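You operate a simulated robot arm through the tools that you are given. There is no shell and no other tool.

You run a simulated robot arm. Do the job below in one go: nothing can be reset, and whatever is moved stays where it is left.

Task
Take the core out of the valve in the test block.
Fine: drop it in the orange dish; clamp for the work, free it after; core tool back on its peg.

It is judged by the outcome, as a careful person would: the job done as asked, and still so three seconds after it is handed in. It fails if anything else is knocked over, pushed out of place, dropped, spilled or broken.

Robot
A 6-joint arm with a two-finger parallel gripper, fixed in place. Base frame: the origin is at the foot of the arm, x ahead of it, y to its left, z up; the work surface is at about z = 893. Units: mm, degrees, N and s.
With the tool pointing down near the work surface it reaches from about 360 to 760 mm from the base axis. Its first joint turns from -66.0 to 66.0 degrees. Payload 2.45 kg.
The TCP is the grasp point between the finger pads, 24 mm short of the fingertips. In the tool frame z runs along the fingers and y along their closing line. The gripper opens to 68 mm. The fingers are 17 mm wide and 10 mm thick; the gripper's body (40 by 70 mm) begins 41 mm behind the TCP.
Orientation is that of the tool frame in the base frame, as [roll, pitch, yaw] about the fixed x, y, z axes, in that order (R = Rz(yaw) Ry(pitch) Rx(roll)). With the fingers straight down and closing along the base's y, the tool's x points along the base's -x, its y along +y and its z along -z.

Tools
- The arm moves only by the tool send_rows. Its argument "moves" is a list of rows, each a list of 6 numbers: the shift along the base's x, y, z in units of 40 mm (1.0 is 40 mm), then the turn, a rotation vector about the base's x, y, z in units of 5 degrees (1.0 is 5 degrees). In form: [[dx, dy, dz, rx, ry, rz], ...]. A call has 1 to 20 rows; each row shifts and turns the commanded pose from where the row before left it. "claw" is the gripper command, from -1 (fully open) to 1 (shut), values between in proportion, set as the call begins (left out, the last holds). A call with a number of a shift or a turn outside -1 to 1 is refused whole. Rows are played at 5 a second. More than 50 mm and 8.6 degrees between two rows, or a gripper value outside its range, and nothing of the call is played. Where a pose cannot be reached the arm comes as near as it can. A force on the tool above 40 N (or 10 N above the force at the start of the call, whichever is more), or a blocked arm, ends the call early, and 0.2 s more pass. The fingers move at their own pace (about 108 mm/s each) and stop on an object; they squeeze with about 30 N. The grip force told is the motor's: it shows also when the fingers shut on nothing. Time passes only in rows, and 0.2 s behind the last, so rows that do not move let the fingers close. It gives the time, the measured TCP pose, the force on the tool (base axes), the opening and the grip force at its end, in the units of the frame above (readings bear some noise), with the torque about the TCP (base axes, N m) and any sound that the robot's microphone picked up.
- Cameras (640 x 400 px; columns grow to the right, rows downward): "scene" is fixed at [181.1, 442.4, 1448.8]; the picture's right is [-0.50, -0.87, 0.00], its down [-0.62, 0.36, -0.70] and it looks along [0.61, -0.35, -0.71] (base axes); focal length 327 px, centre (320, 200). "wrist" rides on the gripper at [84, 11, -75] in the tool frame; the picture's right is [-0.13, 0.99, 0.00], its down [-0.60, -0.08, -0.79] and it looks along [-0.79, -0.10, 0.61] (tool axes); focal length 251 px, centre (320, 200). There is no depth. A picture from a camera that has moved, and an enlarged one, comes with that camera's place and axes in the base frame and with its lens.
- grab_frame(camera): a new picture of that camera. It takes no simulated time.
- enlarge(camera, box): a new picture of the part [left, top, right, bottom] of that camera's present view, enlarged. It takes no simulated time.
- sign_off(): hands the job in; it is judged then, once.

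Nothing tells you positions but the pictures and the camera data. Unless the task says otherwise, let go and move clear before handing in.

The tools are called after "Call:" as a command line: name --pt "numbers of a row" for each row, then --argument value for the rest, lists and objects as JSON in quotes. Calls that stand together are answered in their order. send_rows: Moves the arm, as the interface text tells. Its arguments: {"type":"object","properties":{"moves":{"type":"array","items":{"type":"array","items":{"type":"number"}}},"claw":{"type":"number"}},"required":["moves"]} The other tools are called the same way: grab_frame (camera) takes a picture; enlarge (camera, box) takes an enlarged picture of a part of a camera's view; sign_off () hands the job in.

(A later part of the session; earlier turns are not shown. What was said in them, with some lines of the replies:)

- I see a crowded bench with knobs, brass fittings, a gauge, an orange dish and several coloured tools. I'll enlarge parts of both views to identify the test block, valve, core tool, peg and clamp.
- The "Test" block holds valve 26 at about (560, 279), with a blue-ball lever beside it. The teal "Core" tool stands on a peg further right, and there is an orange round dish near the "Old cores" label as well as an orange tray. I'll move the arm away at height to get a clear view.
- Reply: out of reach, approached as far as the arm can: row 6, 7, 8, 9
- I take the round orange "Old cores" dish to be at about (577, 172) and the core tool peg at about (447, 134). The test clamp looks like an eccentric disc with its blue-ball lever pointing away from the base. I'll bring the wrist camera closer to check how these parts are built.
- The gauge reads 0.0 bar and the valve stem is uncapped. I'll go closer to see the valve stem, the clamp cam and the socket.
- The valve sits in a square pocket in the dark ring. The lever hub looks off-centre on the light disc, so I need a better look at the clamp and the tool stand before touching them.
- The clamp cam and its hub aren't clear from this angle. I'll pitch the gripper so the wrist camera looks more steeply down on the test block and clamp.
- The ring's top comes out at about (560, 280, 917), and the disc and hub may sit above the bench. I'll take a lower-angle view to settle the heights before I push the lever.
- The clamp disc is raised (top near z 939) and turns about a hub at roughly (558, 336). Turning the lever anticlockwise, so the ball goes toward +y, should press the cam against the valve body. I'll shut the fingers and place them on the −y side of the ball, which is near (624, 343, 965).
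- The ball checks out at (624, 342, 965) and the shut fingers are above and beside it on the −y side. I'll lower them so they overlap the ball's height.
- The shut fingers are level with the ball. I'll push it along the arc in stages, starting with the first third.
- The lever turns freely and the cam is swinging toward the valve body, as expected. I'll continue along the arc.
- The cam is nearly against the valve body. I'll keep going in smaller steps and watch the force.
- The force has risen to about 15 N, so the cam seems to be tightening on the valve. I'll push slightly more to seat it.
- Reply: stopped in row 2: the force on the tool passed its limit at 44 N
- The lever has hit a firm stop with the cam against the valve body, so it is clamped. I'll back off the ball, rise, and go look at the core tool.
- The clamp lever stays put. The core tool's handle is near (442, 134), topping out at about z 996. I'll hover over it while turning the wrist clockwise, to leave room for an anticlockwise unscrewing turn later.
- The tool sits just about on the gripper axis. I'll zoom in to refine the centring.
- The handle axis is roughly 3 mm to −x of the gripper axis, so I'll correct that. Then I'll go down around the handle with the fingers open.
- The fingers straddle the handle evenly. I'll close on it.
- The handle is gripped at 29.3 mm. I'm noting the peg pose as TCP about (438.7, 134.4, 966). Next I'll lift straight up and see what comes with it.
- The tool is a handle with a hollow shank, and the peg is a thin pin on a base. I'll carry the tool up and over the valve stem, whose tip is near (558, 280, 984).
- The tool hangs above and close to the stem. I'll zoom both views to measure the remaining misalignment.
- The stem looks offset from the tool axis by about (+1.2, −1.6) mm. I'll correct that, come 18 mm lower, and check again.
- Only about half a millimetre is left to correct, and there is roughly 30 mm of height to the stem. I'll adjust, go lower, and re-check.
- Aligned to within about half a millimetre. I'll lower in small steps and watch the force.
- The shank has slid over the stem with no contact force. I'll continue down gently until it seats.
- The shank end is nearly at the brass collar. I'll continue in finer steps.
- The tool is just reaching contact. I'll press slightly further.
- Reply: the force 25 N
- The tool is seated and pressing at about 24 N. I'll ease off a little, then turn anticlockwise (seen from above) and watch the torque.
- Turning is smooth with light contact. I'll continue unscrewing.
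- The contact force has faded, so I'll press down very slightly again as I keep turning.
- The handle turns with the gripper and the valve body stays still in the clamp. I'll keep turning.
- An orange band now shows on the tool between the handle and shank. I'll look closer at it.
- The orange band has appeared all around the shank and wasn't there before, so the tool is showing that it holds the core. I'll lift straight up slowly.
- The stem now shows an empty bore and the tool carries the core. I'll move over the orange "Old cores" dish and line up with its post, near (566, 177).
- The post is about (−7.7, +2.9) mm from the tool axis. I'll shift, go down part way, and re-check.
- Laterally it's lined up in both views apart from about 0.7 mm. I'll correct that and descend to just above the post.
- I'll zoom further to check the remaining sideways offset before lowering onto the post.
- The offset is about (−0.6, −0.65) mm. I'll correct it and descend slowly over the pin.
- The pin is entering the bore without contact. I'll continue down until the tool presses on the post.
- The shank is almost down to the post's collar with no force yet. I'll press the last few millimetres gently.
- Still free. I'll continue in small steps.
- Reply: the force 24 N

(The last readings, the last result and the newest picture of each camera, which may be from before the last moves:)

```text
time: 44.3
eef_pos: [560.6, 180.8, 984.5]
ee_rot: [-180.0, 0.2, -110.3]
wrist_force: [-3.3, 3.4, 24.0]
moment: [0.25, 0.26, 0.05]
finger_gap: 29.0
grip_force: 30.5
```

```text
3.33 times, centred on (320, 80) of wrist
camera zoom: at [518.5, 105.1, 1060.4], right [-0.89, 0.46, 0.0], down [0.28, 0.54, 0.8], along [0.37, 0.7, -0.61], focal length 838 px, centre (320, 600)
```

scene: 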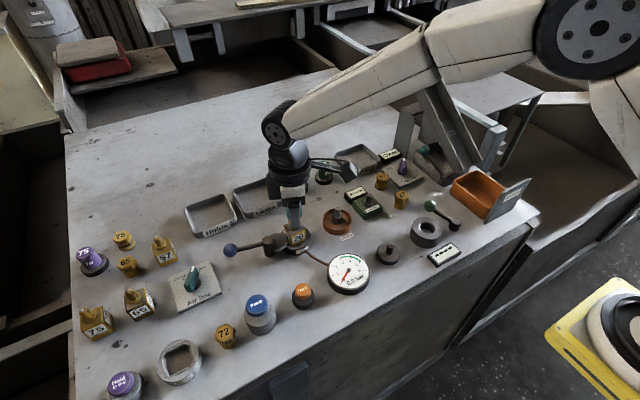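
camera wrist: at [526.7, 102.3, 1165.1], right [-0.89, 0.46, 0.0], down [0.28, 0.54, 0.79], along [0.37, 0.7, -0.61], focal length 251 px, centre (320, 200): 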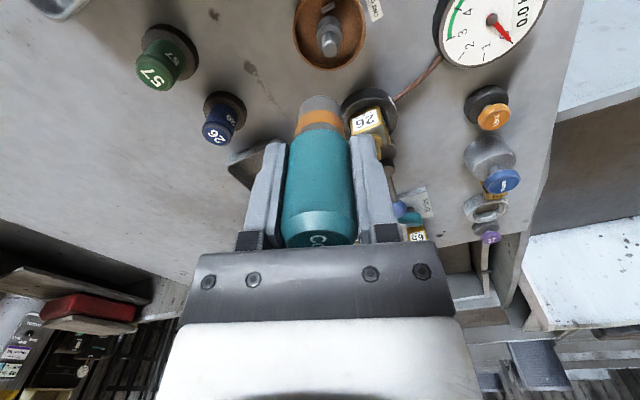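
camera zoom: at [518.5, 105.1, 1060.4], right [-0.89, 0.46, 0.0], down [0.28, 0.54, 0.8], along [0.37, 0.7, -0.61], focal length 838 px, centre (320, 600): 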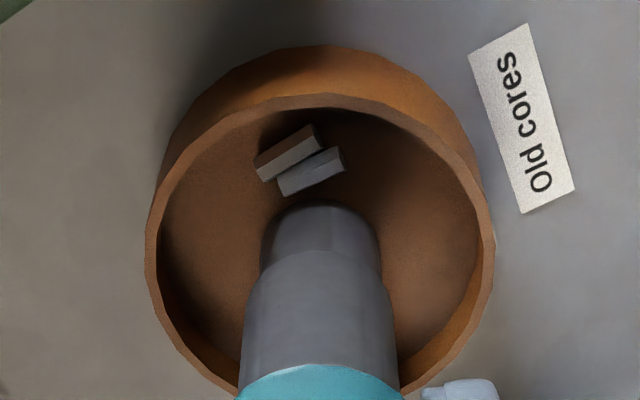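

The orange band is gone and a second core now lies in the orange dish, so it has been released. I'll lift straight up off the post.

Call:
send_rows --pt "0 0 0.15 0 0 0" --pt "0 0 0.25 0 0 0" --pt "0 0 0.4 0 0 0" --pt "0 0 0.6 0 0 0" --pt "0 0 0.6 0 0 0" --pt "0 0 0.6 0 0 0" --claw 1

Call:
enlarge --camera "wrist" --box '[270, 0, 370, 140]'

Call:
enlarge --camera "scene" --box '[310, 170, 365, 235]'

```text
time: 45.7
eef_pos: [559.4, 179.3, 1086.9]
ee_rot: [179.9, -0.1, -110.3]
wrist_force: [-0.9, -0.1, -0.8]
moment: [-0.02, 0.01, 0.02]
finger_gap: 29.3
grip_force: 29.5
```

```text
2.86 times, centred on (320, 70) of wrist
camera zoom: at [518.4, 104.1, 1163.8], right [-0.89, 0.46, 0.0], down [0.29, 0.54, 0.79], along [0.37, 0.7, -0.61], focal length 718 px, centre (320, 571)
```

zoom: 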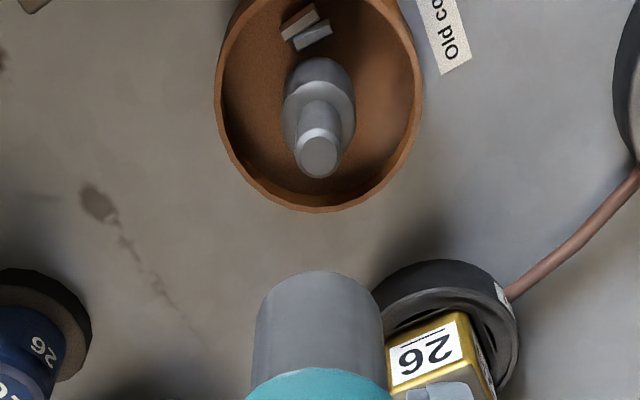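

```text
6.15 times, centred on (338, 202) of scene
camera zoom: at [181.1, 442.4, 1448.8], right [-0.5, -0.87, 0.0], down [-0.62, 0.36, -0.7], along [0.61, -0.35, -0.71], focal length 2015 px, centre (212, 185)
```

zoom: 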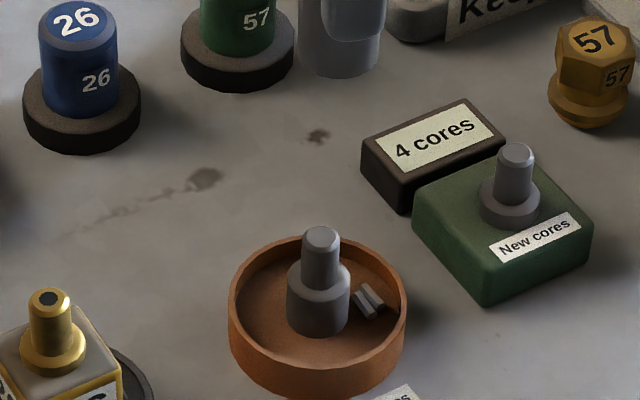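

Both cores are in the dish and the tool is empty. I'll bring the tool back over its peg while unwinding the wrist to the pick-up angle.

Call:
send_rows --pt "-0.15 -0.056 0 0 0 -1" --pt "-0.15 -0.056 0 0 0 -1" --pt "-0.15 -0.056 0 0 0 -1" --pt "-0.15 -0.056 0 0 0 -1" --pt "-0.15 -0.056 0 0 0 -1" --pt "-0.15 -0.056 0 0 0 -1" --pt "-0.15 -0.056 0 0 0 -1" --pt "-0.15 -0.056 0 0 0 -1" --pt "-0.15 -0.056 0 0 0 -1" --pt "-0.15 -0.056 0 0 0 -1" --pt "-0.15 -0.056 0 0 0 -1" --pt "-0.15 -0.056 0 0 0 -1" --pt "-0.15 -0.056 0 0 0 -1" --pt "-0.15 -0.056 0 0 0 -1" --pt "-0.15 -0.056 0 0 0 -1" --pt "-0.15 -0.056 0 0 0 -1" --pt "-0.15 -0.056 0 0 0 -1" --pt "-0.15 -0.056 0 0 0 -1" --pt "-0.15 -0.056 0 0 0 -1" --pt "-0.15 -0.056 0 0 0 -1" --claw 1

Call:
send_rows --pt "0 0 0 0 0 -1" --pt "0 0 0 0 0 -1" --pt "0 0 0 0 0 -1" --pt "0 0 0 0 0 -1" --pt "0 0 0 0 0 -1" --pt "0 0 0 0 0 -1" --pt "0 0 0 0 0 -1" --pt "0 0 0 0 0 -1" --pt "0 0 0 0 0 -1" --pt "0 0 0 0 0 -1" --pt "0 0 0 0 0 -1" --pt "0 0 0 0 0 -1" --pt "0 0 0 0 0 -1" --pt "0 0 0 0 0 -1" --pt "0 0 0 0 0 -1" --pt "0 0 0 0 0 -1" --pt "0 0 0 0 0 -1" --pt "0 0 0 0 0 -1" --pt "0 0 0 0 0 -1" --pt "0 0 0 0 0 -1" --claw 1

Call:
grab_frame --camera "wrist"

Call:
enlarge --camera "wrist" --box '[270, 0, 370, 140]'

Call:
enlarge --camera "scene" --box '[350, 170, 430, 275]'

```text
time: 49.9
eef_pos: [439.7, 135.7, 1088.7]
ee_rot: [179.8, 0.0, 149.6]
wrist_force: [-0.1, -0.2, -1.2]
moment: [0.01, 0.01, -0.01]
finger_gap: 29.1
grip_force: 30.2
```

```text
time: 54.1
eef_pos: [439.1, 135.2, 1088.0]
ee_rot: [179.9, 0.0, 49.6]
wrist_force: [-1.1, 0.5, -1.3]
moment: [0.01, -0.01, -0.03]
finger_gap: 28.7
grip_force: 30.0
```

```text
taken
camera wrist: at [499.9, 192.7, 1163.5], right [0.67, -0.74, 0.0], down [-0.45, -0.41, 0.79], along [-0.59, -0.53, -0.61], focal length 251 px, centre (320, 200)
```

wrist: 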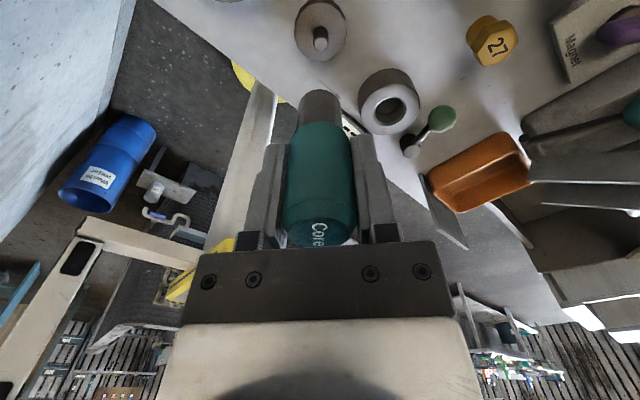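

```text
2.86 times, centred on (320, 70) of wrist
camera zoom: at [499.9, 192.7, 1163.5], right [0.67, -0.74, 0.0], down [-0.45, -0.41, 0.79], along [-0.59, -0.53, -0.61], focal length 718 px, centre (320, 571)
```

zoom: 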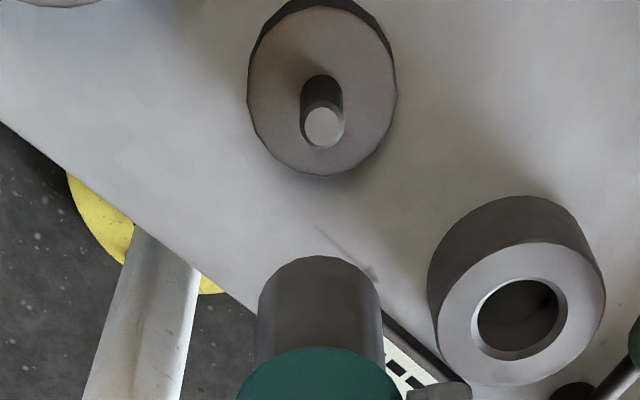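

```text
3.81 times, centred on (390, 222) of scene
camera zoom: at [181.2, 442.4, 1448.8], right [-0.5, -0.87, 0.0], down [-0.62, 0.36, -0.7], along [0.61, -0.35, -0.71], focal length 1247 px, centre (53, 114)
```

zoom: 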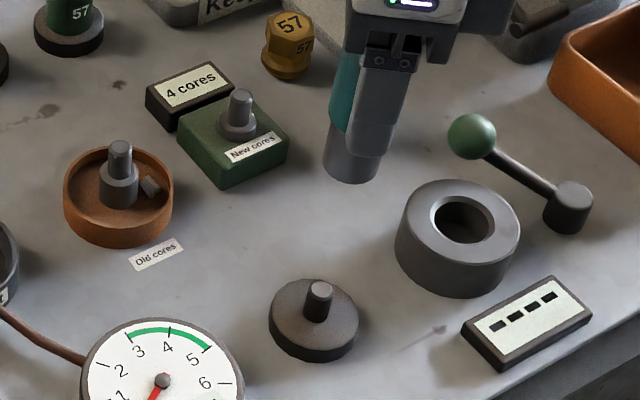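

I overshot the wrist unwinding by 40°. I'll turn back to the pick-up angle and go lower over the peg.

Call:
send_rows --pt "0 0 0 0 0 1" --pt "0 0 0 0 0 1" --pt "0 0 0 0 0 1" --pt "0 0 0 0 0 1" --pt "0 0 0 0 0 1" --pt "0 0 0 0 0 1" --pt "0 0 0 0 0 1" --pt "0 0 0 0 0 1" --pt "0 0 -0.5 0 0 0" --pt "0 0 -0.5 0 0 0" --pt "0 0 -0.5 0 0 0" --pt "0 0 0 0 0 0" --claw 1

Call:
enlarge --camera "wrist" --box '[270, 0, 370, 140]'

Call:
enlarge --camera "scene" --box '[360, 200, 420, 265]'

```text
time: 56.7
eef_pos: [439.9, 136.3, 1026.7]
ee_rot: [179.8, 0.0, 89.6]
wrist_force: [-0.2, 1.4, -0.2]
moment: [0.0, 0.0, 0.01]
finger_gap: 28.9
grip_force: 30.3
```

```text
2.86 times, centred on (320, 70) of wrist
camera zoom: at [448.9, 219.9, 1103.3], right [0.99, -0.13, 0.0], down [-0.08, -0.6, 0.79], along [-0.1, -0.79, -0.61], focal length 718 px, centre (320, 571)
```

zoom: 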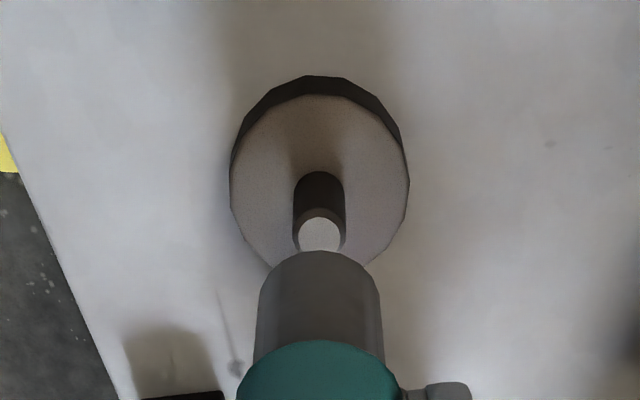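

```text
6.15 times, centred on (390, 232) of scene
camera zoom: at [181.2, 442.4, 1448.8], right [-0.5, -0.87, 0.0], down [-0.62, 0.36, -0.7], along [0.61, -0.35, -0.71], focal length 2015 px, centre (-111, 0)
```

zoom: 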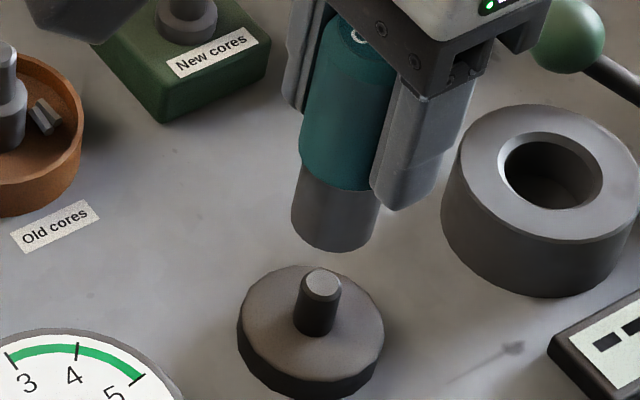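

Nearly aligned with the peg pin. I'll zoom in to measure more exactly.

Call:
enlarge --camera "wrist" --box '[295, 60, 345, 110]'

Call:
enlarge --camera "scene" --box '[376, 217, 411, 257]'

```text
8.00 times, centred on (320, 85) of wrist
camera zoom: at [448.9, 219.9, 1103.3], right [0.99, -0.13, 0.0], down [-0.08, -0.6, 0.79], along [-0.1, -0.79, -0.61], focal length 2012 px, centre (320, 1120)
```

zoom: 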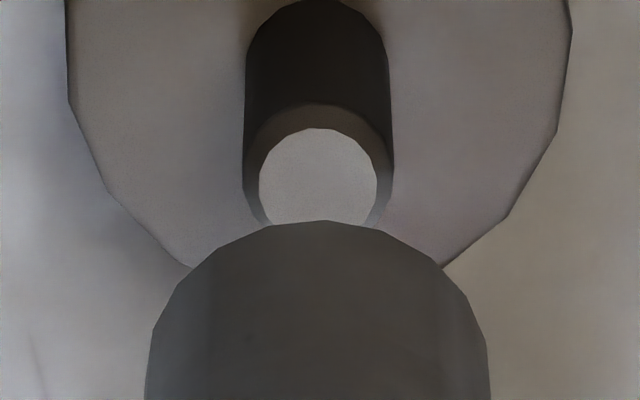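

```text
10.00 times, centred on (394, 237) of scene
camera zoom: at [181.2, 442.4, 1448.8], right [-0.5, -0.87, 0.0], down [-0.62, 0.36, -0.7], along [0.61, -0.35, -0.71], focal length 3274 px, centre (-415, -170)
```

zoom: 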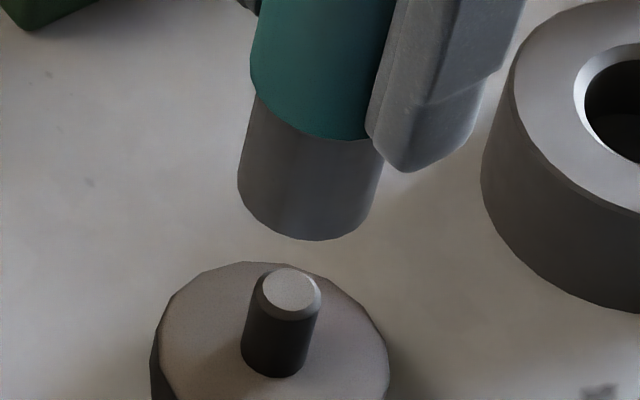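

The x alignment is good and y is about 1.9 mm too far to +y. I'll correct that and lower part way.

Call:
send_rows --pt "-0.008 -0.047 -0.3 0 0 0" --pt "0 0 -0.35 0 0 0" --pt "0 0 0 0 0 0" --claw 1

Call:
enlarge --camera "wrist" --box '[295, 60, 345, 110]'

Call:
enlarge --camera "scene" --box '[376, 217, 411, 257]'

```text
time: 57.5
eef_pos: [439.4, 134.2, 1001.8]
ee_rot: [179.8, 0.1, 89.7]
wrist_force: [-0.6, 0.1, -0.9]
moment: [-0.02, 0.01, 0.07]
finger_gap: 29.0
grip_force: 30.2
```

```text
8.00 times, centred on (320, 85) of wrist
camera zoom: at [448.3, 217.8, 1077.2], right [0.99, -0.13, 0.0], down [-0.08, -0.6, 0.79], along [-0.1, -0.79, -0.61], focal length 2012 px, centre (320, 1120)
```

zoom: 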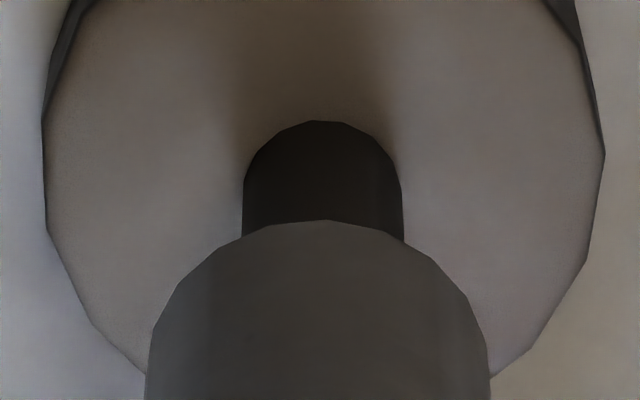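

```text
10.00 times, centred on (394, 237) of scene
camera zoom: at [181.2, 442.4, 1448.8], right [-0.5, -0.87, 0.0], down [-0.62, 0.36, -0.7], along [0.61, -0.35, -0.71], focal length 3274 px, centre (-415, -170)
```

zoom: 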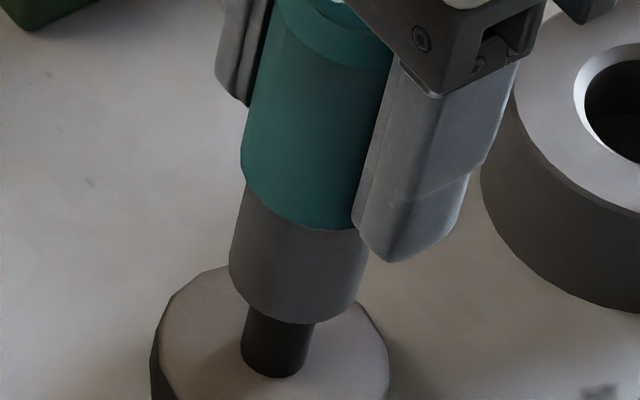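

Centred over the pin within about 0.4 mm. I'll lower onto the peg.

Call:
send_rows --pt "0.005 0.008 -0.2 0 0 0" --pt "0 0 -0.2 0 0 0" --pt "0 0 -0.2 0 0 0" --pt "0 0 -0.15 0 0 0" --pt "0 0 0 0 0 0" --claw 1

Call:
enlarge --camera "scene" --box '[366, 207, 411, 267]'

Call:
enlarge --camera "wrist" --box '[280, 40, 360, 120]'

```text
time: 58.7
eef_pos: [438.7, 135.3, 972.2]
ee_rot: [179.8, -0.1, 89.8]
wrist_force: [-2.7, -0.7, 23.7]
moment: [0.05, 0.39, 0.13]
finger_gap: 29.0
grip_force: 29.5
```

```text
6.67 times, centred on (388, 237) of scene
camera zoom: at [180.7, 442.3, 1448.9], right [-0.5, -0.87, 0.0], down [-0.62, 0.36, -0.7], along [0.61, -0.35, -0.71], focal length 2182 px, centre (-137, -47)
```

zoom: 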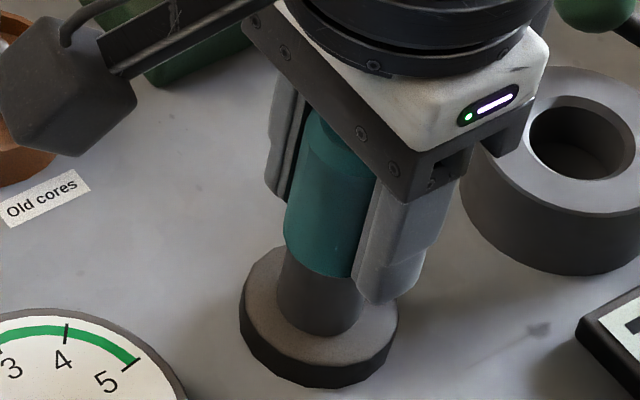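

```text
5.00 times, centred on (320, 80) of wrist
camera zoom: at [448.8, 218.6, 1048.1], right [0.99, -0.13, 0.01], down [-0.09, -0.6, 0.79], along [-0.1, -0.79, -0.61], focal length 1257 px, centre (320, 800)
```

zoom: 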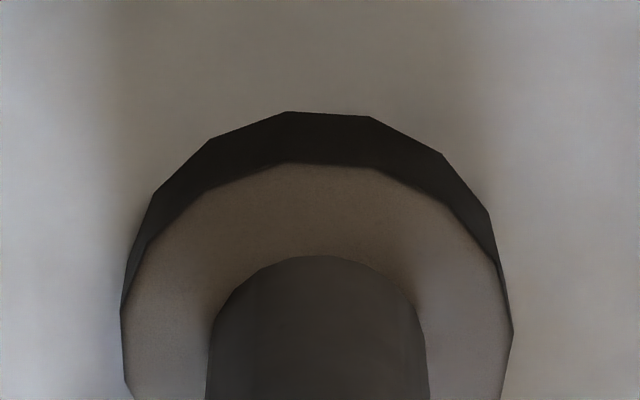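

The tool is resting on the peg's flange at about 24 N. I'll ease the pressure slightly and open the fingers.

Call:
send_rows --pt "0 0 0.025 0 0 0" --pt "0 0 0 0 0 0" --claw 1

Call:
send_rows --pt "0 0 0 0 0 0" --pt "0 0 0 0 0 0" --pt "0 0 0 0 0 0" --claw -1

Call:
enlarge --camera "scene" --box '[366, 207, 411, 267]'

Call:
grab_frame --camera "wrist"

```text
time: 59.3
eef_pos: [439.2, 135.2, 971.4]
ee_rot: [179.8, 0.0, 89.7]
wrist_force: [2.2, -0.1, 6.1]
moment: [0.13, -0.07, -0.02]
finger_gap: 28.5
grip_force: 30.1
```

```text
time: 60.1
eef_pos: [440.2, 134.6, 972.9]
ee_rot: [179.9, 0.0, 89.6]
wrist_force: [0.4, 0.1, -0.1]
moment: [0.03, 0.03, -0.06]
finger_gap: 67.8
grip_force: 0.1
```

```text
6.67 times, centred on (388, 237) of scene
camera zoom: at [181.1, 442.4, 1448.8], right [-0.5, -0.87, 0.0], down [-0.62, 0.36, -0.7], along [0.61, -0.35, -0.71], focal length 2182 px, centre (-137, -47)
```

zoom: 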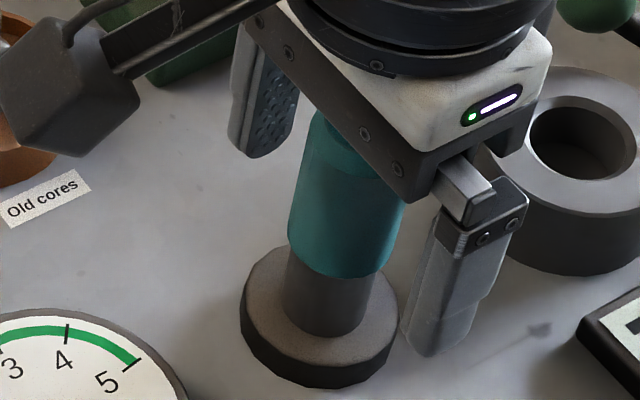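

```text
taken
camera wrist: at [448.4, 218.3, 1048.2], right [0.99, -0.13, 0.0], down [-0.08, -0.6, 0.79], along [-0.1, -0.79, -0.61], focal length 251 px, centre (320, 200)
```

wrist: 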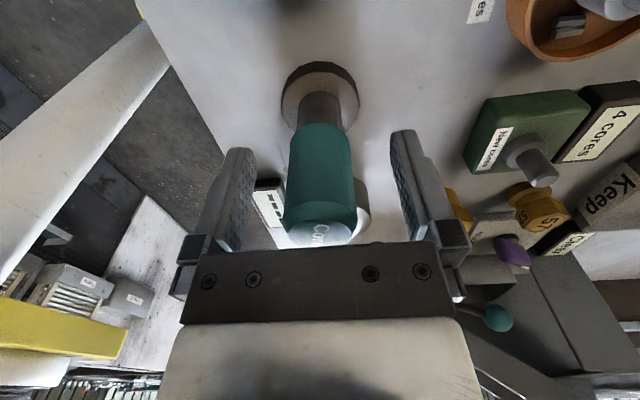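

The core tool stands free on its peg. I'll rise straight up clear of it, then travel to the clamp lever's ball, which now sits at about (567, 405).

Call:
send_rows --pt "0 0 0.3 0 0 0" --pt "0 0 0.6 0 0 0" --pt "0 0 0.9 0 0 0" --pt "0 0 0.9 0 0 0" --claw -1

Call:
enlarge --camera "scene" --box '[350, 190, 430, 275]'

Call:
send_rows --pt "0.139 0.379 0 0 0 1" --pt "0.139 0.379 0 0 0 1" --pt "0.139 0.379 0 0 0 1" --pt "0.139 0.379 0 0 0 1" --pt "0.139 0.379 0 0 0 1" --pt "0.139 0.379 0 0 0 1" --pt "0.139 0.379 0 0 0 1" --pt "0.139 0.379 0 0 0 1" --pt "0.139 0.379 0 0 0 1" --pt "0.139 0.379 0 0 0 1" --pt "0.139 0.379 0 0 0 1" --pt "0.139 0.379 0 0 0 1" --pt "0.139 0.379 0 0 0 1" --pt "0.139 0.379 0 0 0 1" --pt "0.139 0.379 0 0 0 1" --pt "0.139 0.379 0 0 0 1" --pt "0.139 0.379 0 0 0 1" --pt "0.139 0.379 0 0 0 1" --claw 1

Call:
grab_frame --camera "wrist"

Call:
grab_frame --camera "scene"

```text
time: 61.1
eef_pos: [439.7, 133.3, 1081.5]
ee_rot: [179.9, -0.1, 89.7]
wrist_force: [-0.9, -0.1, -0.4]
moment: [-0.02, -0.02, -0.02]
finger_gap: 67.8
grip_force: 0.0
```

```text
4.71 times, centred on (390, 232) of scene
camera zoom: at [181.1, 442.4, 1448.8], right [-0.5, -0.87, 0.0], down [-0.62, 0.36, -0.7], along [0.61, -0.35, -0.71], focal length 1541 px, centre (-9, 47)
```

zoom: 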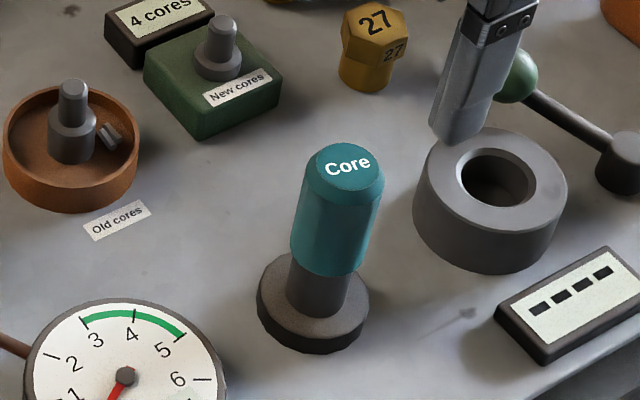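

```text
time: 64.9
eef_pos: [539.6, 407.5, 1079.8]
ee_rot: [179.9, 0.1, 179.8]
wrist_force: [0.6, 0.3, 0.0]
moment: [0.01, 0.0, -0.01]
finger_gap: 0.2
grip_force: 23.8
```

```text
taken
camera wrist: at [453.4, 418.8, 1156.0], right [0.13, 0.99, 0.0], down [0.6, -0.08, 0.79], along [0.79, -0.1, -0.61], focal length 251 px, centre (320, 200)
```

wrist: 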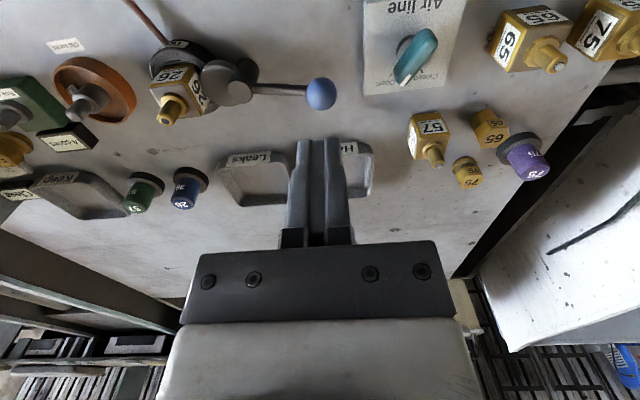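

```text
taken
```

scene: 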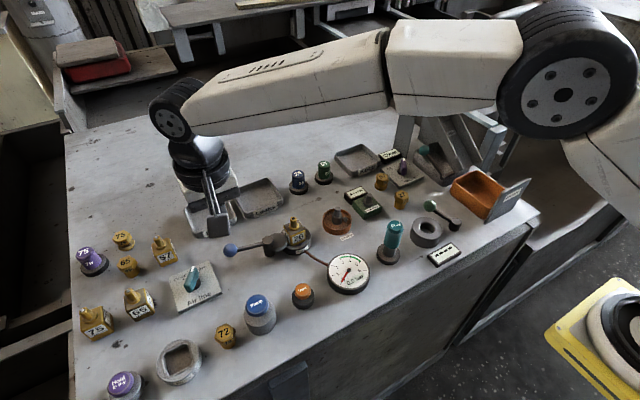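

The ball sits at about (563, 406, 965). I'll step back to x about 527 so the shut fingers come down clear on its −x side.

Call:
send_rows --pt "-0.32 0 0 0 0 0" --pt "0 0 -0.9 0 0 0" --pt "0 0 -0.9 0 0 0" --pt "0 0 -0.9 0 0 0" --claw 1

Call:
grab_frame --camera "wrist"

Call:
enlarge --camera "scene" --box '[200, 180, 320, 280]'

```text
time: 65.9
eef_pos: [528.2, 407.3, 972.8]
ee_rot: [179.9, 0.0, 179.7]
wrist_force: [-0.6, -0.3, 0.0]
moment: [-0.02, 0.01, 0.0]
finger_gap: 0.0
grip_force: 23.6
```

```text
taken
camera wrist: at [442.0, 418.1, 1048.4], right [0.13, 0.99, 0.0], down [0.6, -0.08, 0.79], along [0.79, -0.1, -0.61], focal length 251 px, centre (320, 200)
```

wrist: 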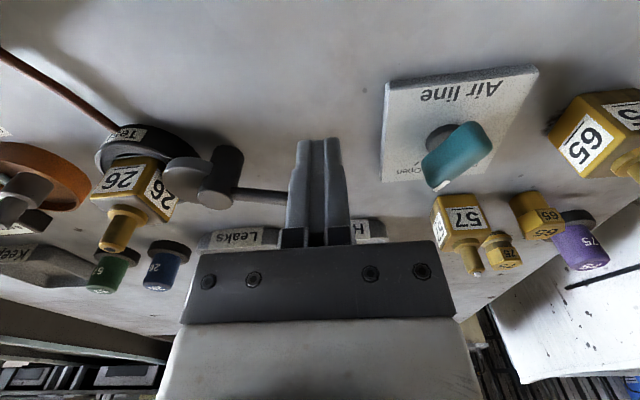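

```text
4.00 times, centred on (260, 230) of scene
camera zoom: at [181.2, 442.4, 1448.8], right [-0.5, -0.87, 0.0], down [-0.62, 0.36, -0.7], along [0.61, -0.35, -0.71], focal length 1310 px, centre (560, 80)
```

zoom: 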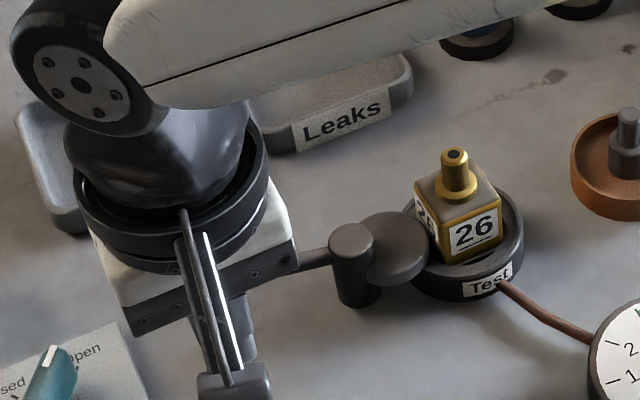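

I'll push the ball back along its arc, in two stages, to release the clamp.

Call:
send_rows --pt "0.32 0 0 0 0 0" --pt "0.46 0.04 0 0 0 0" --pt "0.46 -0.075 0 0 0 0" --claw 1

Call:
grab_frame --camera "wrist"

Call:
enlarge --camera "scene" --box '[200, 180, 320, 280]'

```text
time: 66.7
eef_pos: [576.5, 405.8, 973.0]
ee_rot: [180.0, 0.1, 179.7]
wrist_force: [-1.5, -1.9, 0.8]
moment: [-0.02, 0.02, 0.0]
finger_gap: 0.0
grip_force: 23.8
```

```text
taken
camera wrist: at [491.0, 417.0, 1048.3], right [0.13, 0.99, 0.0], down [0.6, -0.08, 0.79], along [0.79, -0.1, -0.61], focal length 251 px, centre (320, 200)
```

wrist: 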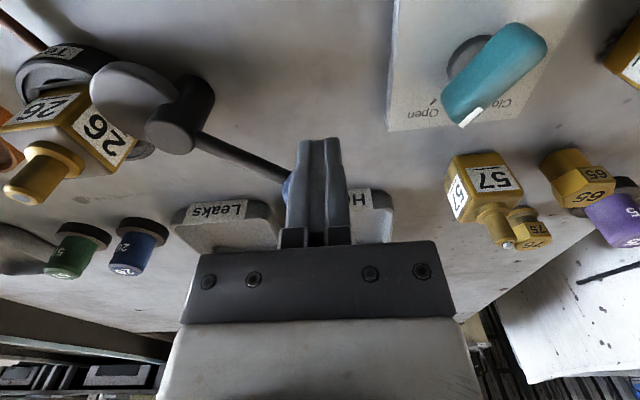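

```text
4.00 times, centred on (260, 230) of scene
camera zoom: at [181.1, 442.4, 1448.8], right [-0.5, -0.87, 0.0], down [-0.62, 0.36, -0.7], along [0.61, -0.35, -0.71], focal length 1310 px, centre (560, 80)
```

zoom: 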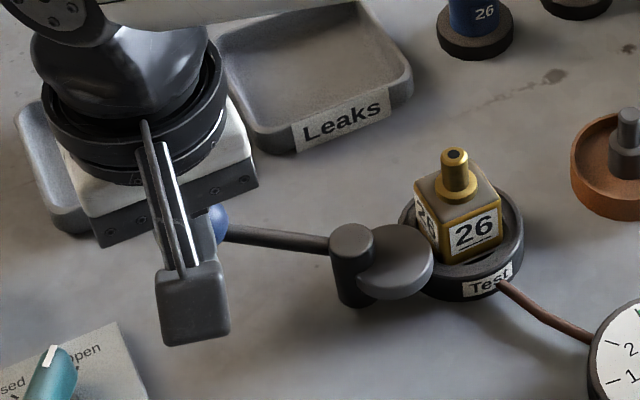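

The lever is moving back and the cam is coming off the valve. I'll continue along the arc to its original open position.

Call:
send_rows --pt "0.42 -0.19 0 0 0 0" --pt "0.36 -0.3 0 0 0 0" --pt "0.27 -0.38 0 0 0 0" --claw 1

Call:
grab_frame --camera "wrist"

Call:
enlarge --camera "scene" --box '[200, 180, 320, 280]'

```text
time: 67.5
eef_pos: [619.3, 370.6, 972.0]
ee_rot: [179.8, -0.1, 179.7]
wrist_force: [0.8, 1.2, 0.4]
moment: [-0.02, 0.02, -0.01]
finger_gap: 0.0
grip_force: 23.6
```

```text
taken
camera wrist: at [532.8, 382.6, 1049.0], right [0.13, 0.99, 0.0], down [0.6, -0.08, 0.79], along [0.79, -0.1, -0.61], focal length 251 px, centre (320, 200)
```

wrist: 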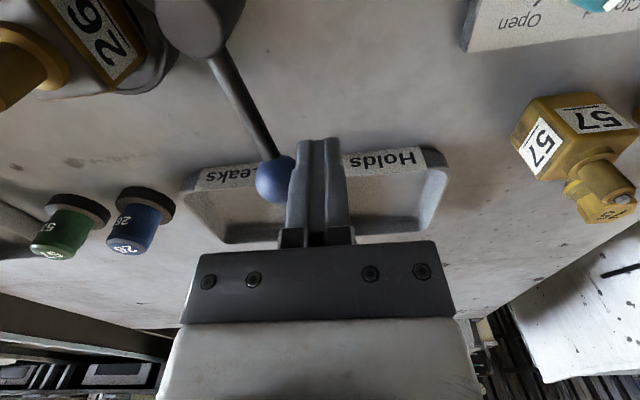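

```text
4.00 times, centred on (260, 230) of scene
camera zoom: at [181.1, 442.4, 1448.8], right [-0.5, -0.87, 0.0], down [-0.62, 0.36, -0.7], along [0.61, -0.35, -0.71], focal length 1310 px, centre (560, 80)
```

zoom: 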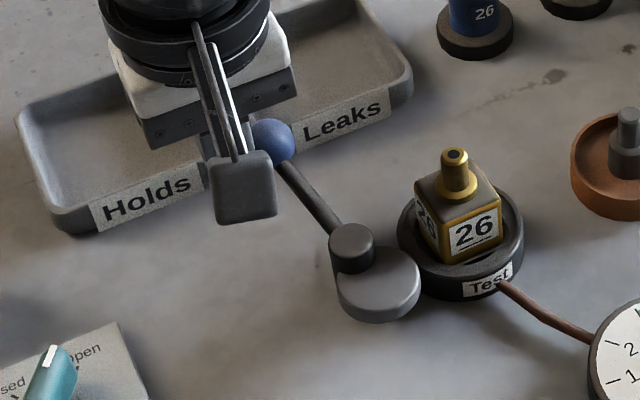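

The lever is within a few millimetres of where it began. One small push more, then I'll back off.

Call:
send_rows --pt "0.05 -0.14 0 0 0 0" --pt "0 0 0 0 0 0" --claw 1

Call:
enlarge --camera "scene" --box '[230, 170, 330, 260]'

```text
time: 68.1
eef_pos: [621.9, 366.0, 972.5]
ee_rot: [179.9, 0.0, 179.7]
wrist_force: [0.3, -0.2, -0.2]
moment: [0.0, 0.03, -0.01]
finger_gap: 0.0
grip_force: 23.8
```

```text
4.44 times, centred on (280, 215) of scene
camera zoom: at [181.2, 442.4, 1448.8], right [-0.5, -0.87, 0.0], down [-0.62, 0.36, -0.7], along [0.61, -0.35, -0.71], focal length 1455 px, centre (498, 133)
```

zoom: 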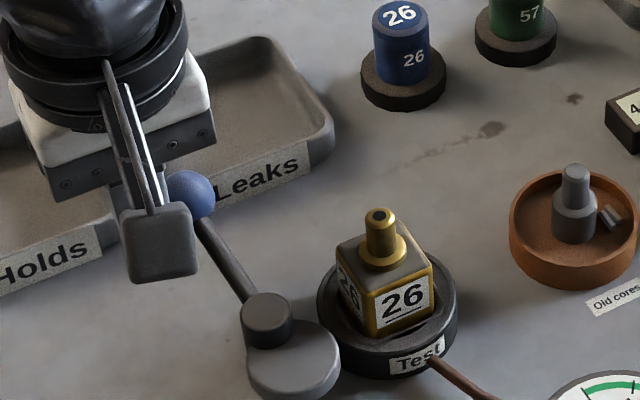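

The lever is back to its original open position and the valve is freed. I'll back away from the ball, rise, and inspect the whole scene from a clear pose.

Call:
send_rows --pt "0 0.25 0 0 0 0" --pt "0 0.1 0.4 0 0 0" --pt "0 0 0.9 0 0 0" --pt "0 0 0.9 0 0 0" --pt "-0.5 -0.5 0.9 0 0 0" --pt "-0.8 -0.8 0.6 0 0 0" --pt "-0.8 -0.95 0.5 0 0 0" --pt "-0.8 -0.95 0.5 0 0 0" --pt "-0.6 -0.95 0.4 0 0 0" --pt "-0.5 -0.95 0.2 0 0 0" --pt "-0.5 -0.95 0 0 0 0" --pt "-0.4 -0.95 0 0 0 0" --pt "-0.4 -0.95 0 0 0 0" --claw 1

Call:
grab_frame --camera "scene"

Call:
enlarge --camera "scene" --box '[220, 170, 340, 270]'

Call:
enlarge --camera "scene" --box '[310, 180, 430, 280]'

Call:
grab_frame --camera "wrist"

```text
refused: row 6 steps farther than a row can; nothing moved
```

```text
taken
```

scene: 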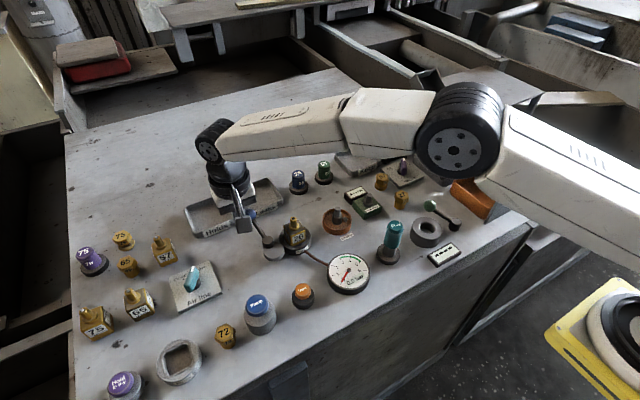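

```text
4.00 times, centred on (280, 220) of scene
camera zoom: at [181.2, 442.4, 1448.8], right [-0.5, -0.87, 0.0], down [-0.62, 0.36, -0.7], along [0.61, -0.35, -0.71], focal length 1310 px, centre (480, 120)
```

zoom: 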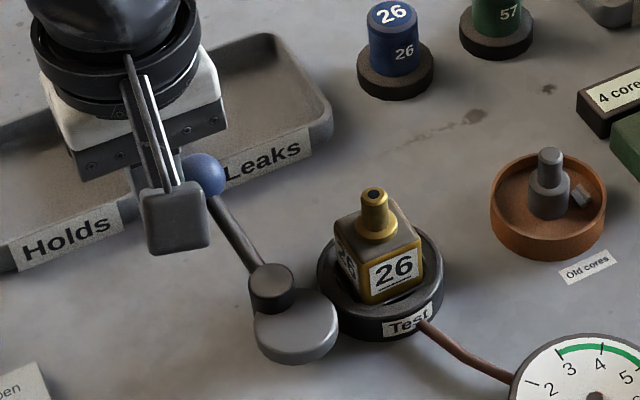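

```text
4.00 times, centred on (370, 230) of scene
camera zoom: at [181.2, 442.4, 1448.8], right [-0.5, -0.87, 0.0], down [-0.62, 0.36, -0.7], along [0.61, -0.35, -0.71], focal length 1310 px, centre (120, 80)
```

zoom: 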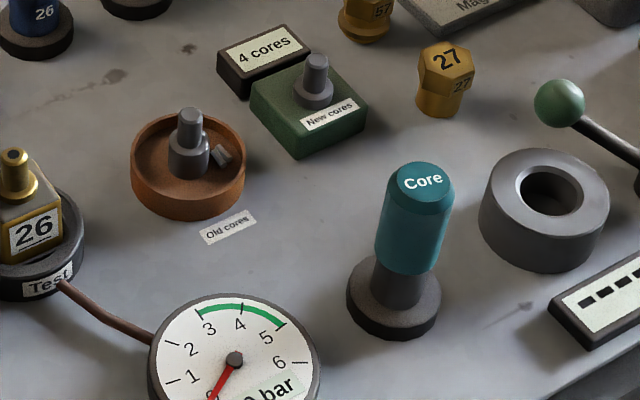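

```text
taken
camera wrist: at [535.0, 376.7, 1048.8], right [0.13, 0.99, 0.0], down [0.6, -0.08, 0.79], along [0.79, -0.1, -0.61], focal length 251 px, centre (320, 200)
```

wrist: 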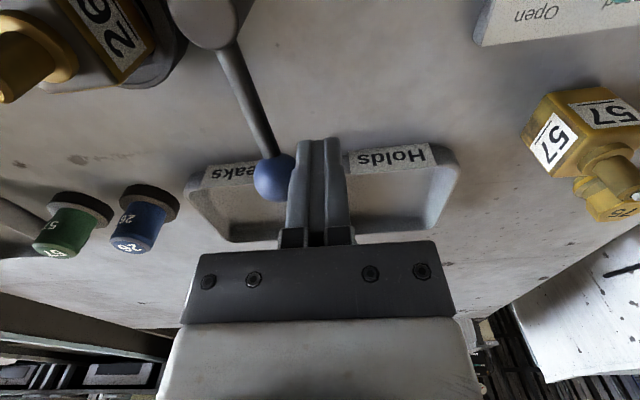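

That call was refused because one row was too long, and nothing moved. I'll repeat the retreat with shorter steps.

Call:
send_rows --pt "0 0.25 0 0 0 0" --pt "0 0.1 0.4 0 0 0" --pt "0 0 0.9 0 0 0" --pt "0 0 0.9 0 0 0" --pt "0 0 0.9 0 0 0" --pt "-0.7 -0.4 0.5 0 0 0" --pt "-0.7 -0.4 0.5 0 0 0" --pt "-0.7 -0.4 0.5 0 0 0" --pt "-0.7 -0.4 0.3 0 0 0" --pt "-0.7 -0.7 0 0 0 0" --pt "-0.6 -0.9 0 0 0 0" --pt "-0.4 -0.95 0 0 0 0" --pt "-0.2 -0.95 0 0 0 0" --pt "0 -0.95 0 0 0 0" --pt "0 -0.95 0 0 0 0" --claw 1

Call:
grab_frame --camera "scene"

Call:
enlarge --camera "scene" --box '[220, 170, 340, 270]'

Call:
enlarge --camera "scene" --box '[310, 180, 430, 280]'

Call:
grab_frame --camera "wrist"

```text
time: 71.3
eef_pos: [433.6, 101.0, 1167.5]
ee_rot: [179.8, 0.0, 179.7]
wrist_force: [0.2, -0.5, 0.2]
moment: [0.02, 0.0, -0.01]
finger_gap: 0.0
grip_force: 24.2
```

```text
taken
```

scene: 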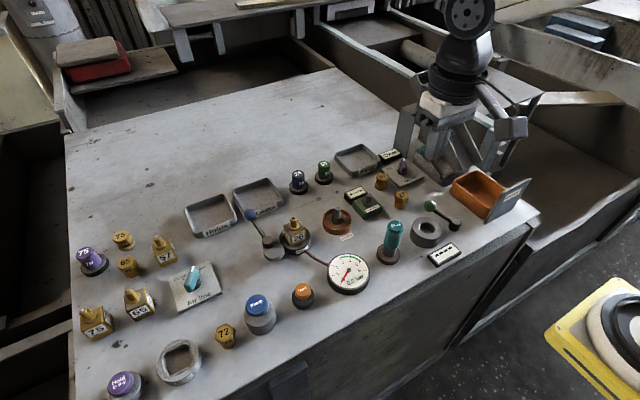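

```text
4.00 times, centred on (280, 220) of scene
camera zoom: at [181.1, 442.4, 1448.8], right [-0.5, -0.87, 0.0], down [-0.62, 0.36, -0.7], along [0.61, -0.35, -0.71], focal length 1310 px, centre (480, 120)
```

zoom: 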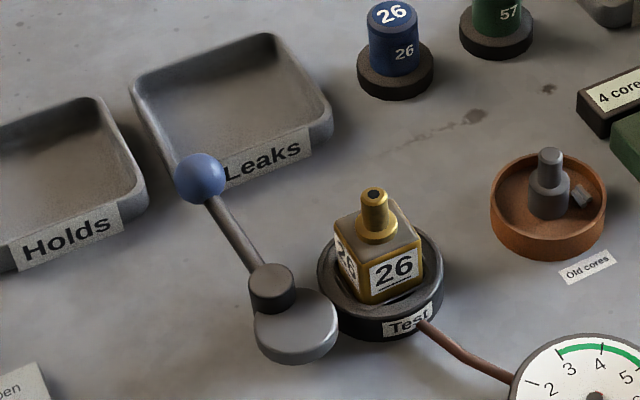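

```text
4.00 times, centred on (370, 230) of scene
camera zoom: at [181.1, 442.4, 1448.8], right [-0.5, -0.87, 0.0], down [-0.62, 0.36, -0.7], along [0.61, -0.35, -0.71], focal length 1310 px, centre (120, 80)
```

zoom: 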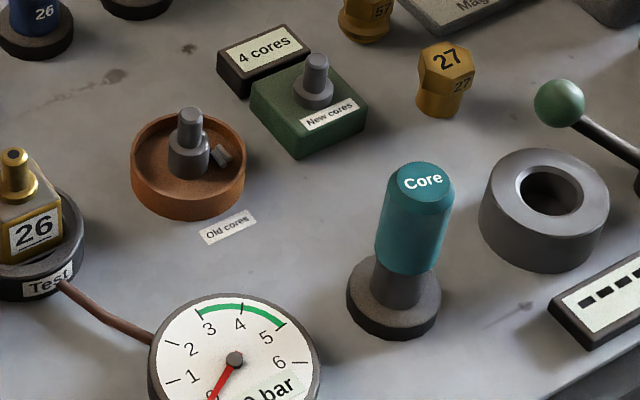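

```text
taken
camera wrist: at [347.3, 111.2, 1243.4], right [0.13, 0.99, 0.0], down [0.6, -0.08, 0.79], along [0.79, -0.1, -0.61], focal length 251 px, centre (320, 200)
```

wrist: 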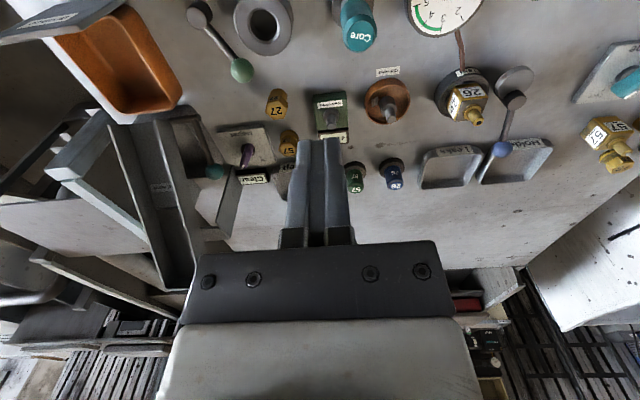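

The job looks done in both views:
- **Valve:** the bore of valve 26 is empty, and the valve is still in its block.
- **Core:** it lies in the orange "Old cores" dish.
- **Clamp:** the lever is back to open.
- **Core tool:** it stands on its peg.

Nothing else has moved and the arm is clear, so I'm handing it in.

Call:
sign_off

```text
The job is handed in.
```

The core is out of valve 26 and lies in the orange "Old cores" dish, beside the one that was already there.

- **Clamp:** I closed it for the work and opened it again afterwards. The lever is back where it started.
- **Core tool:** it's back on its peg, standing free.
- **Everything else:** in the final pictures the valve is still in the test block and nothing else appears to have moved. The gripper is empty and clear of the bench.

I've handed the job in. I haven't seen the result of the judging.
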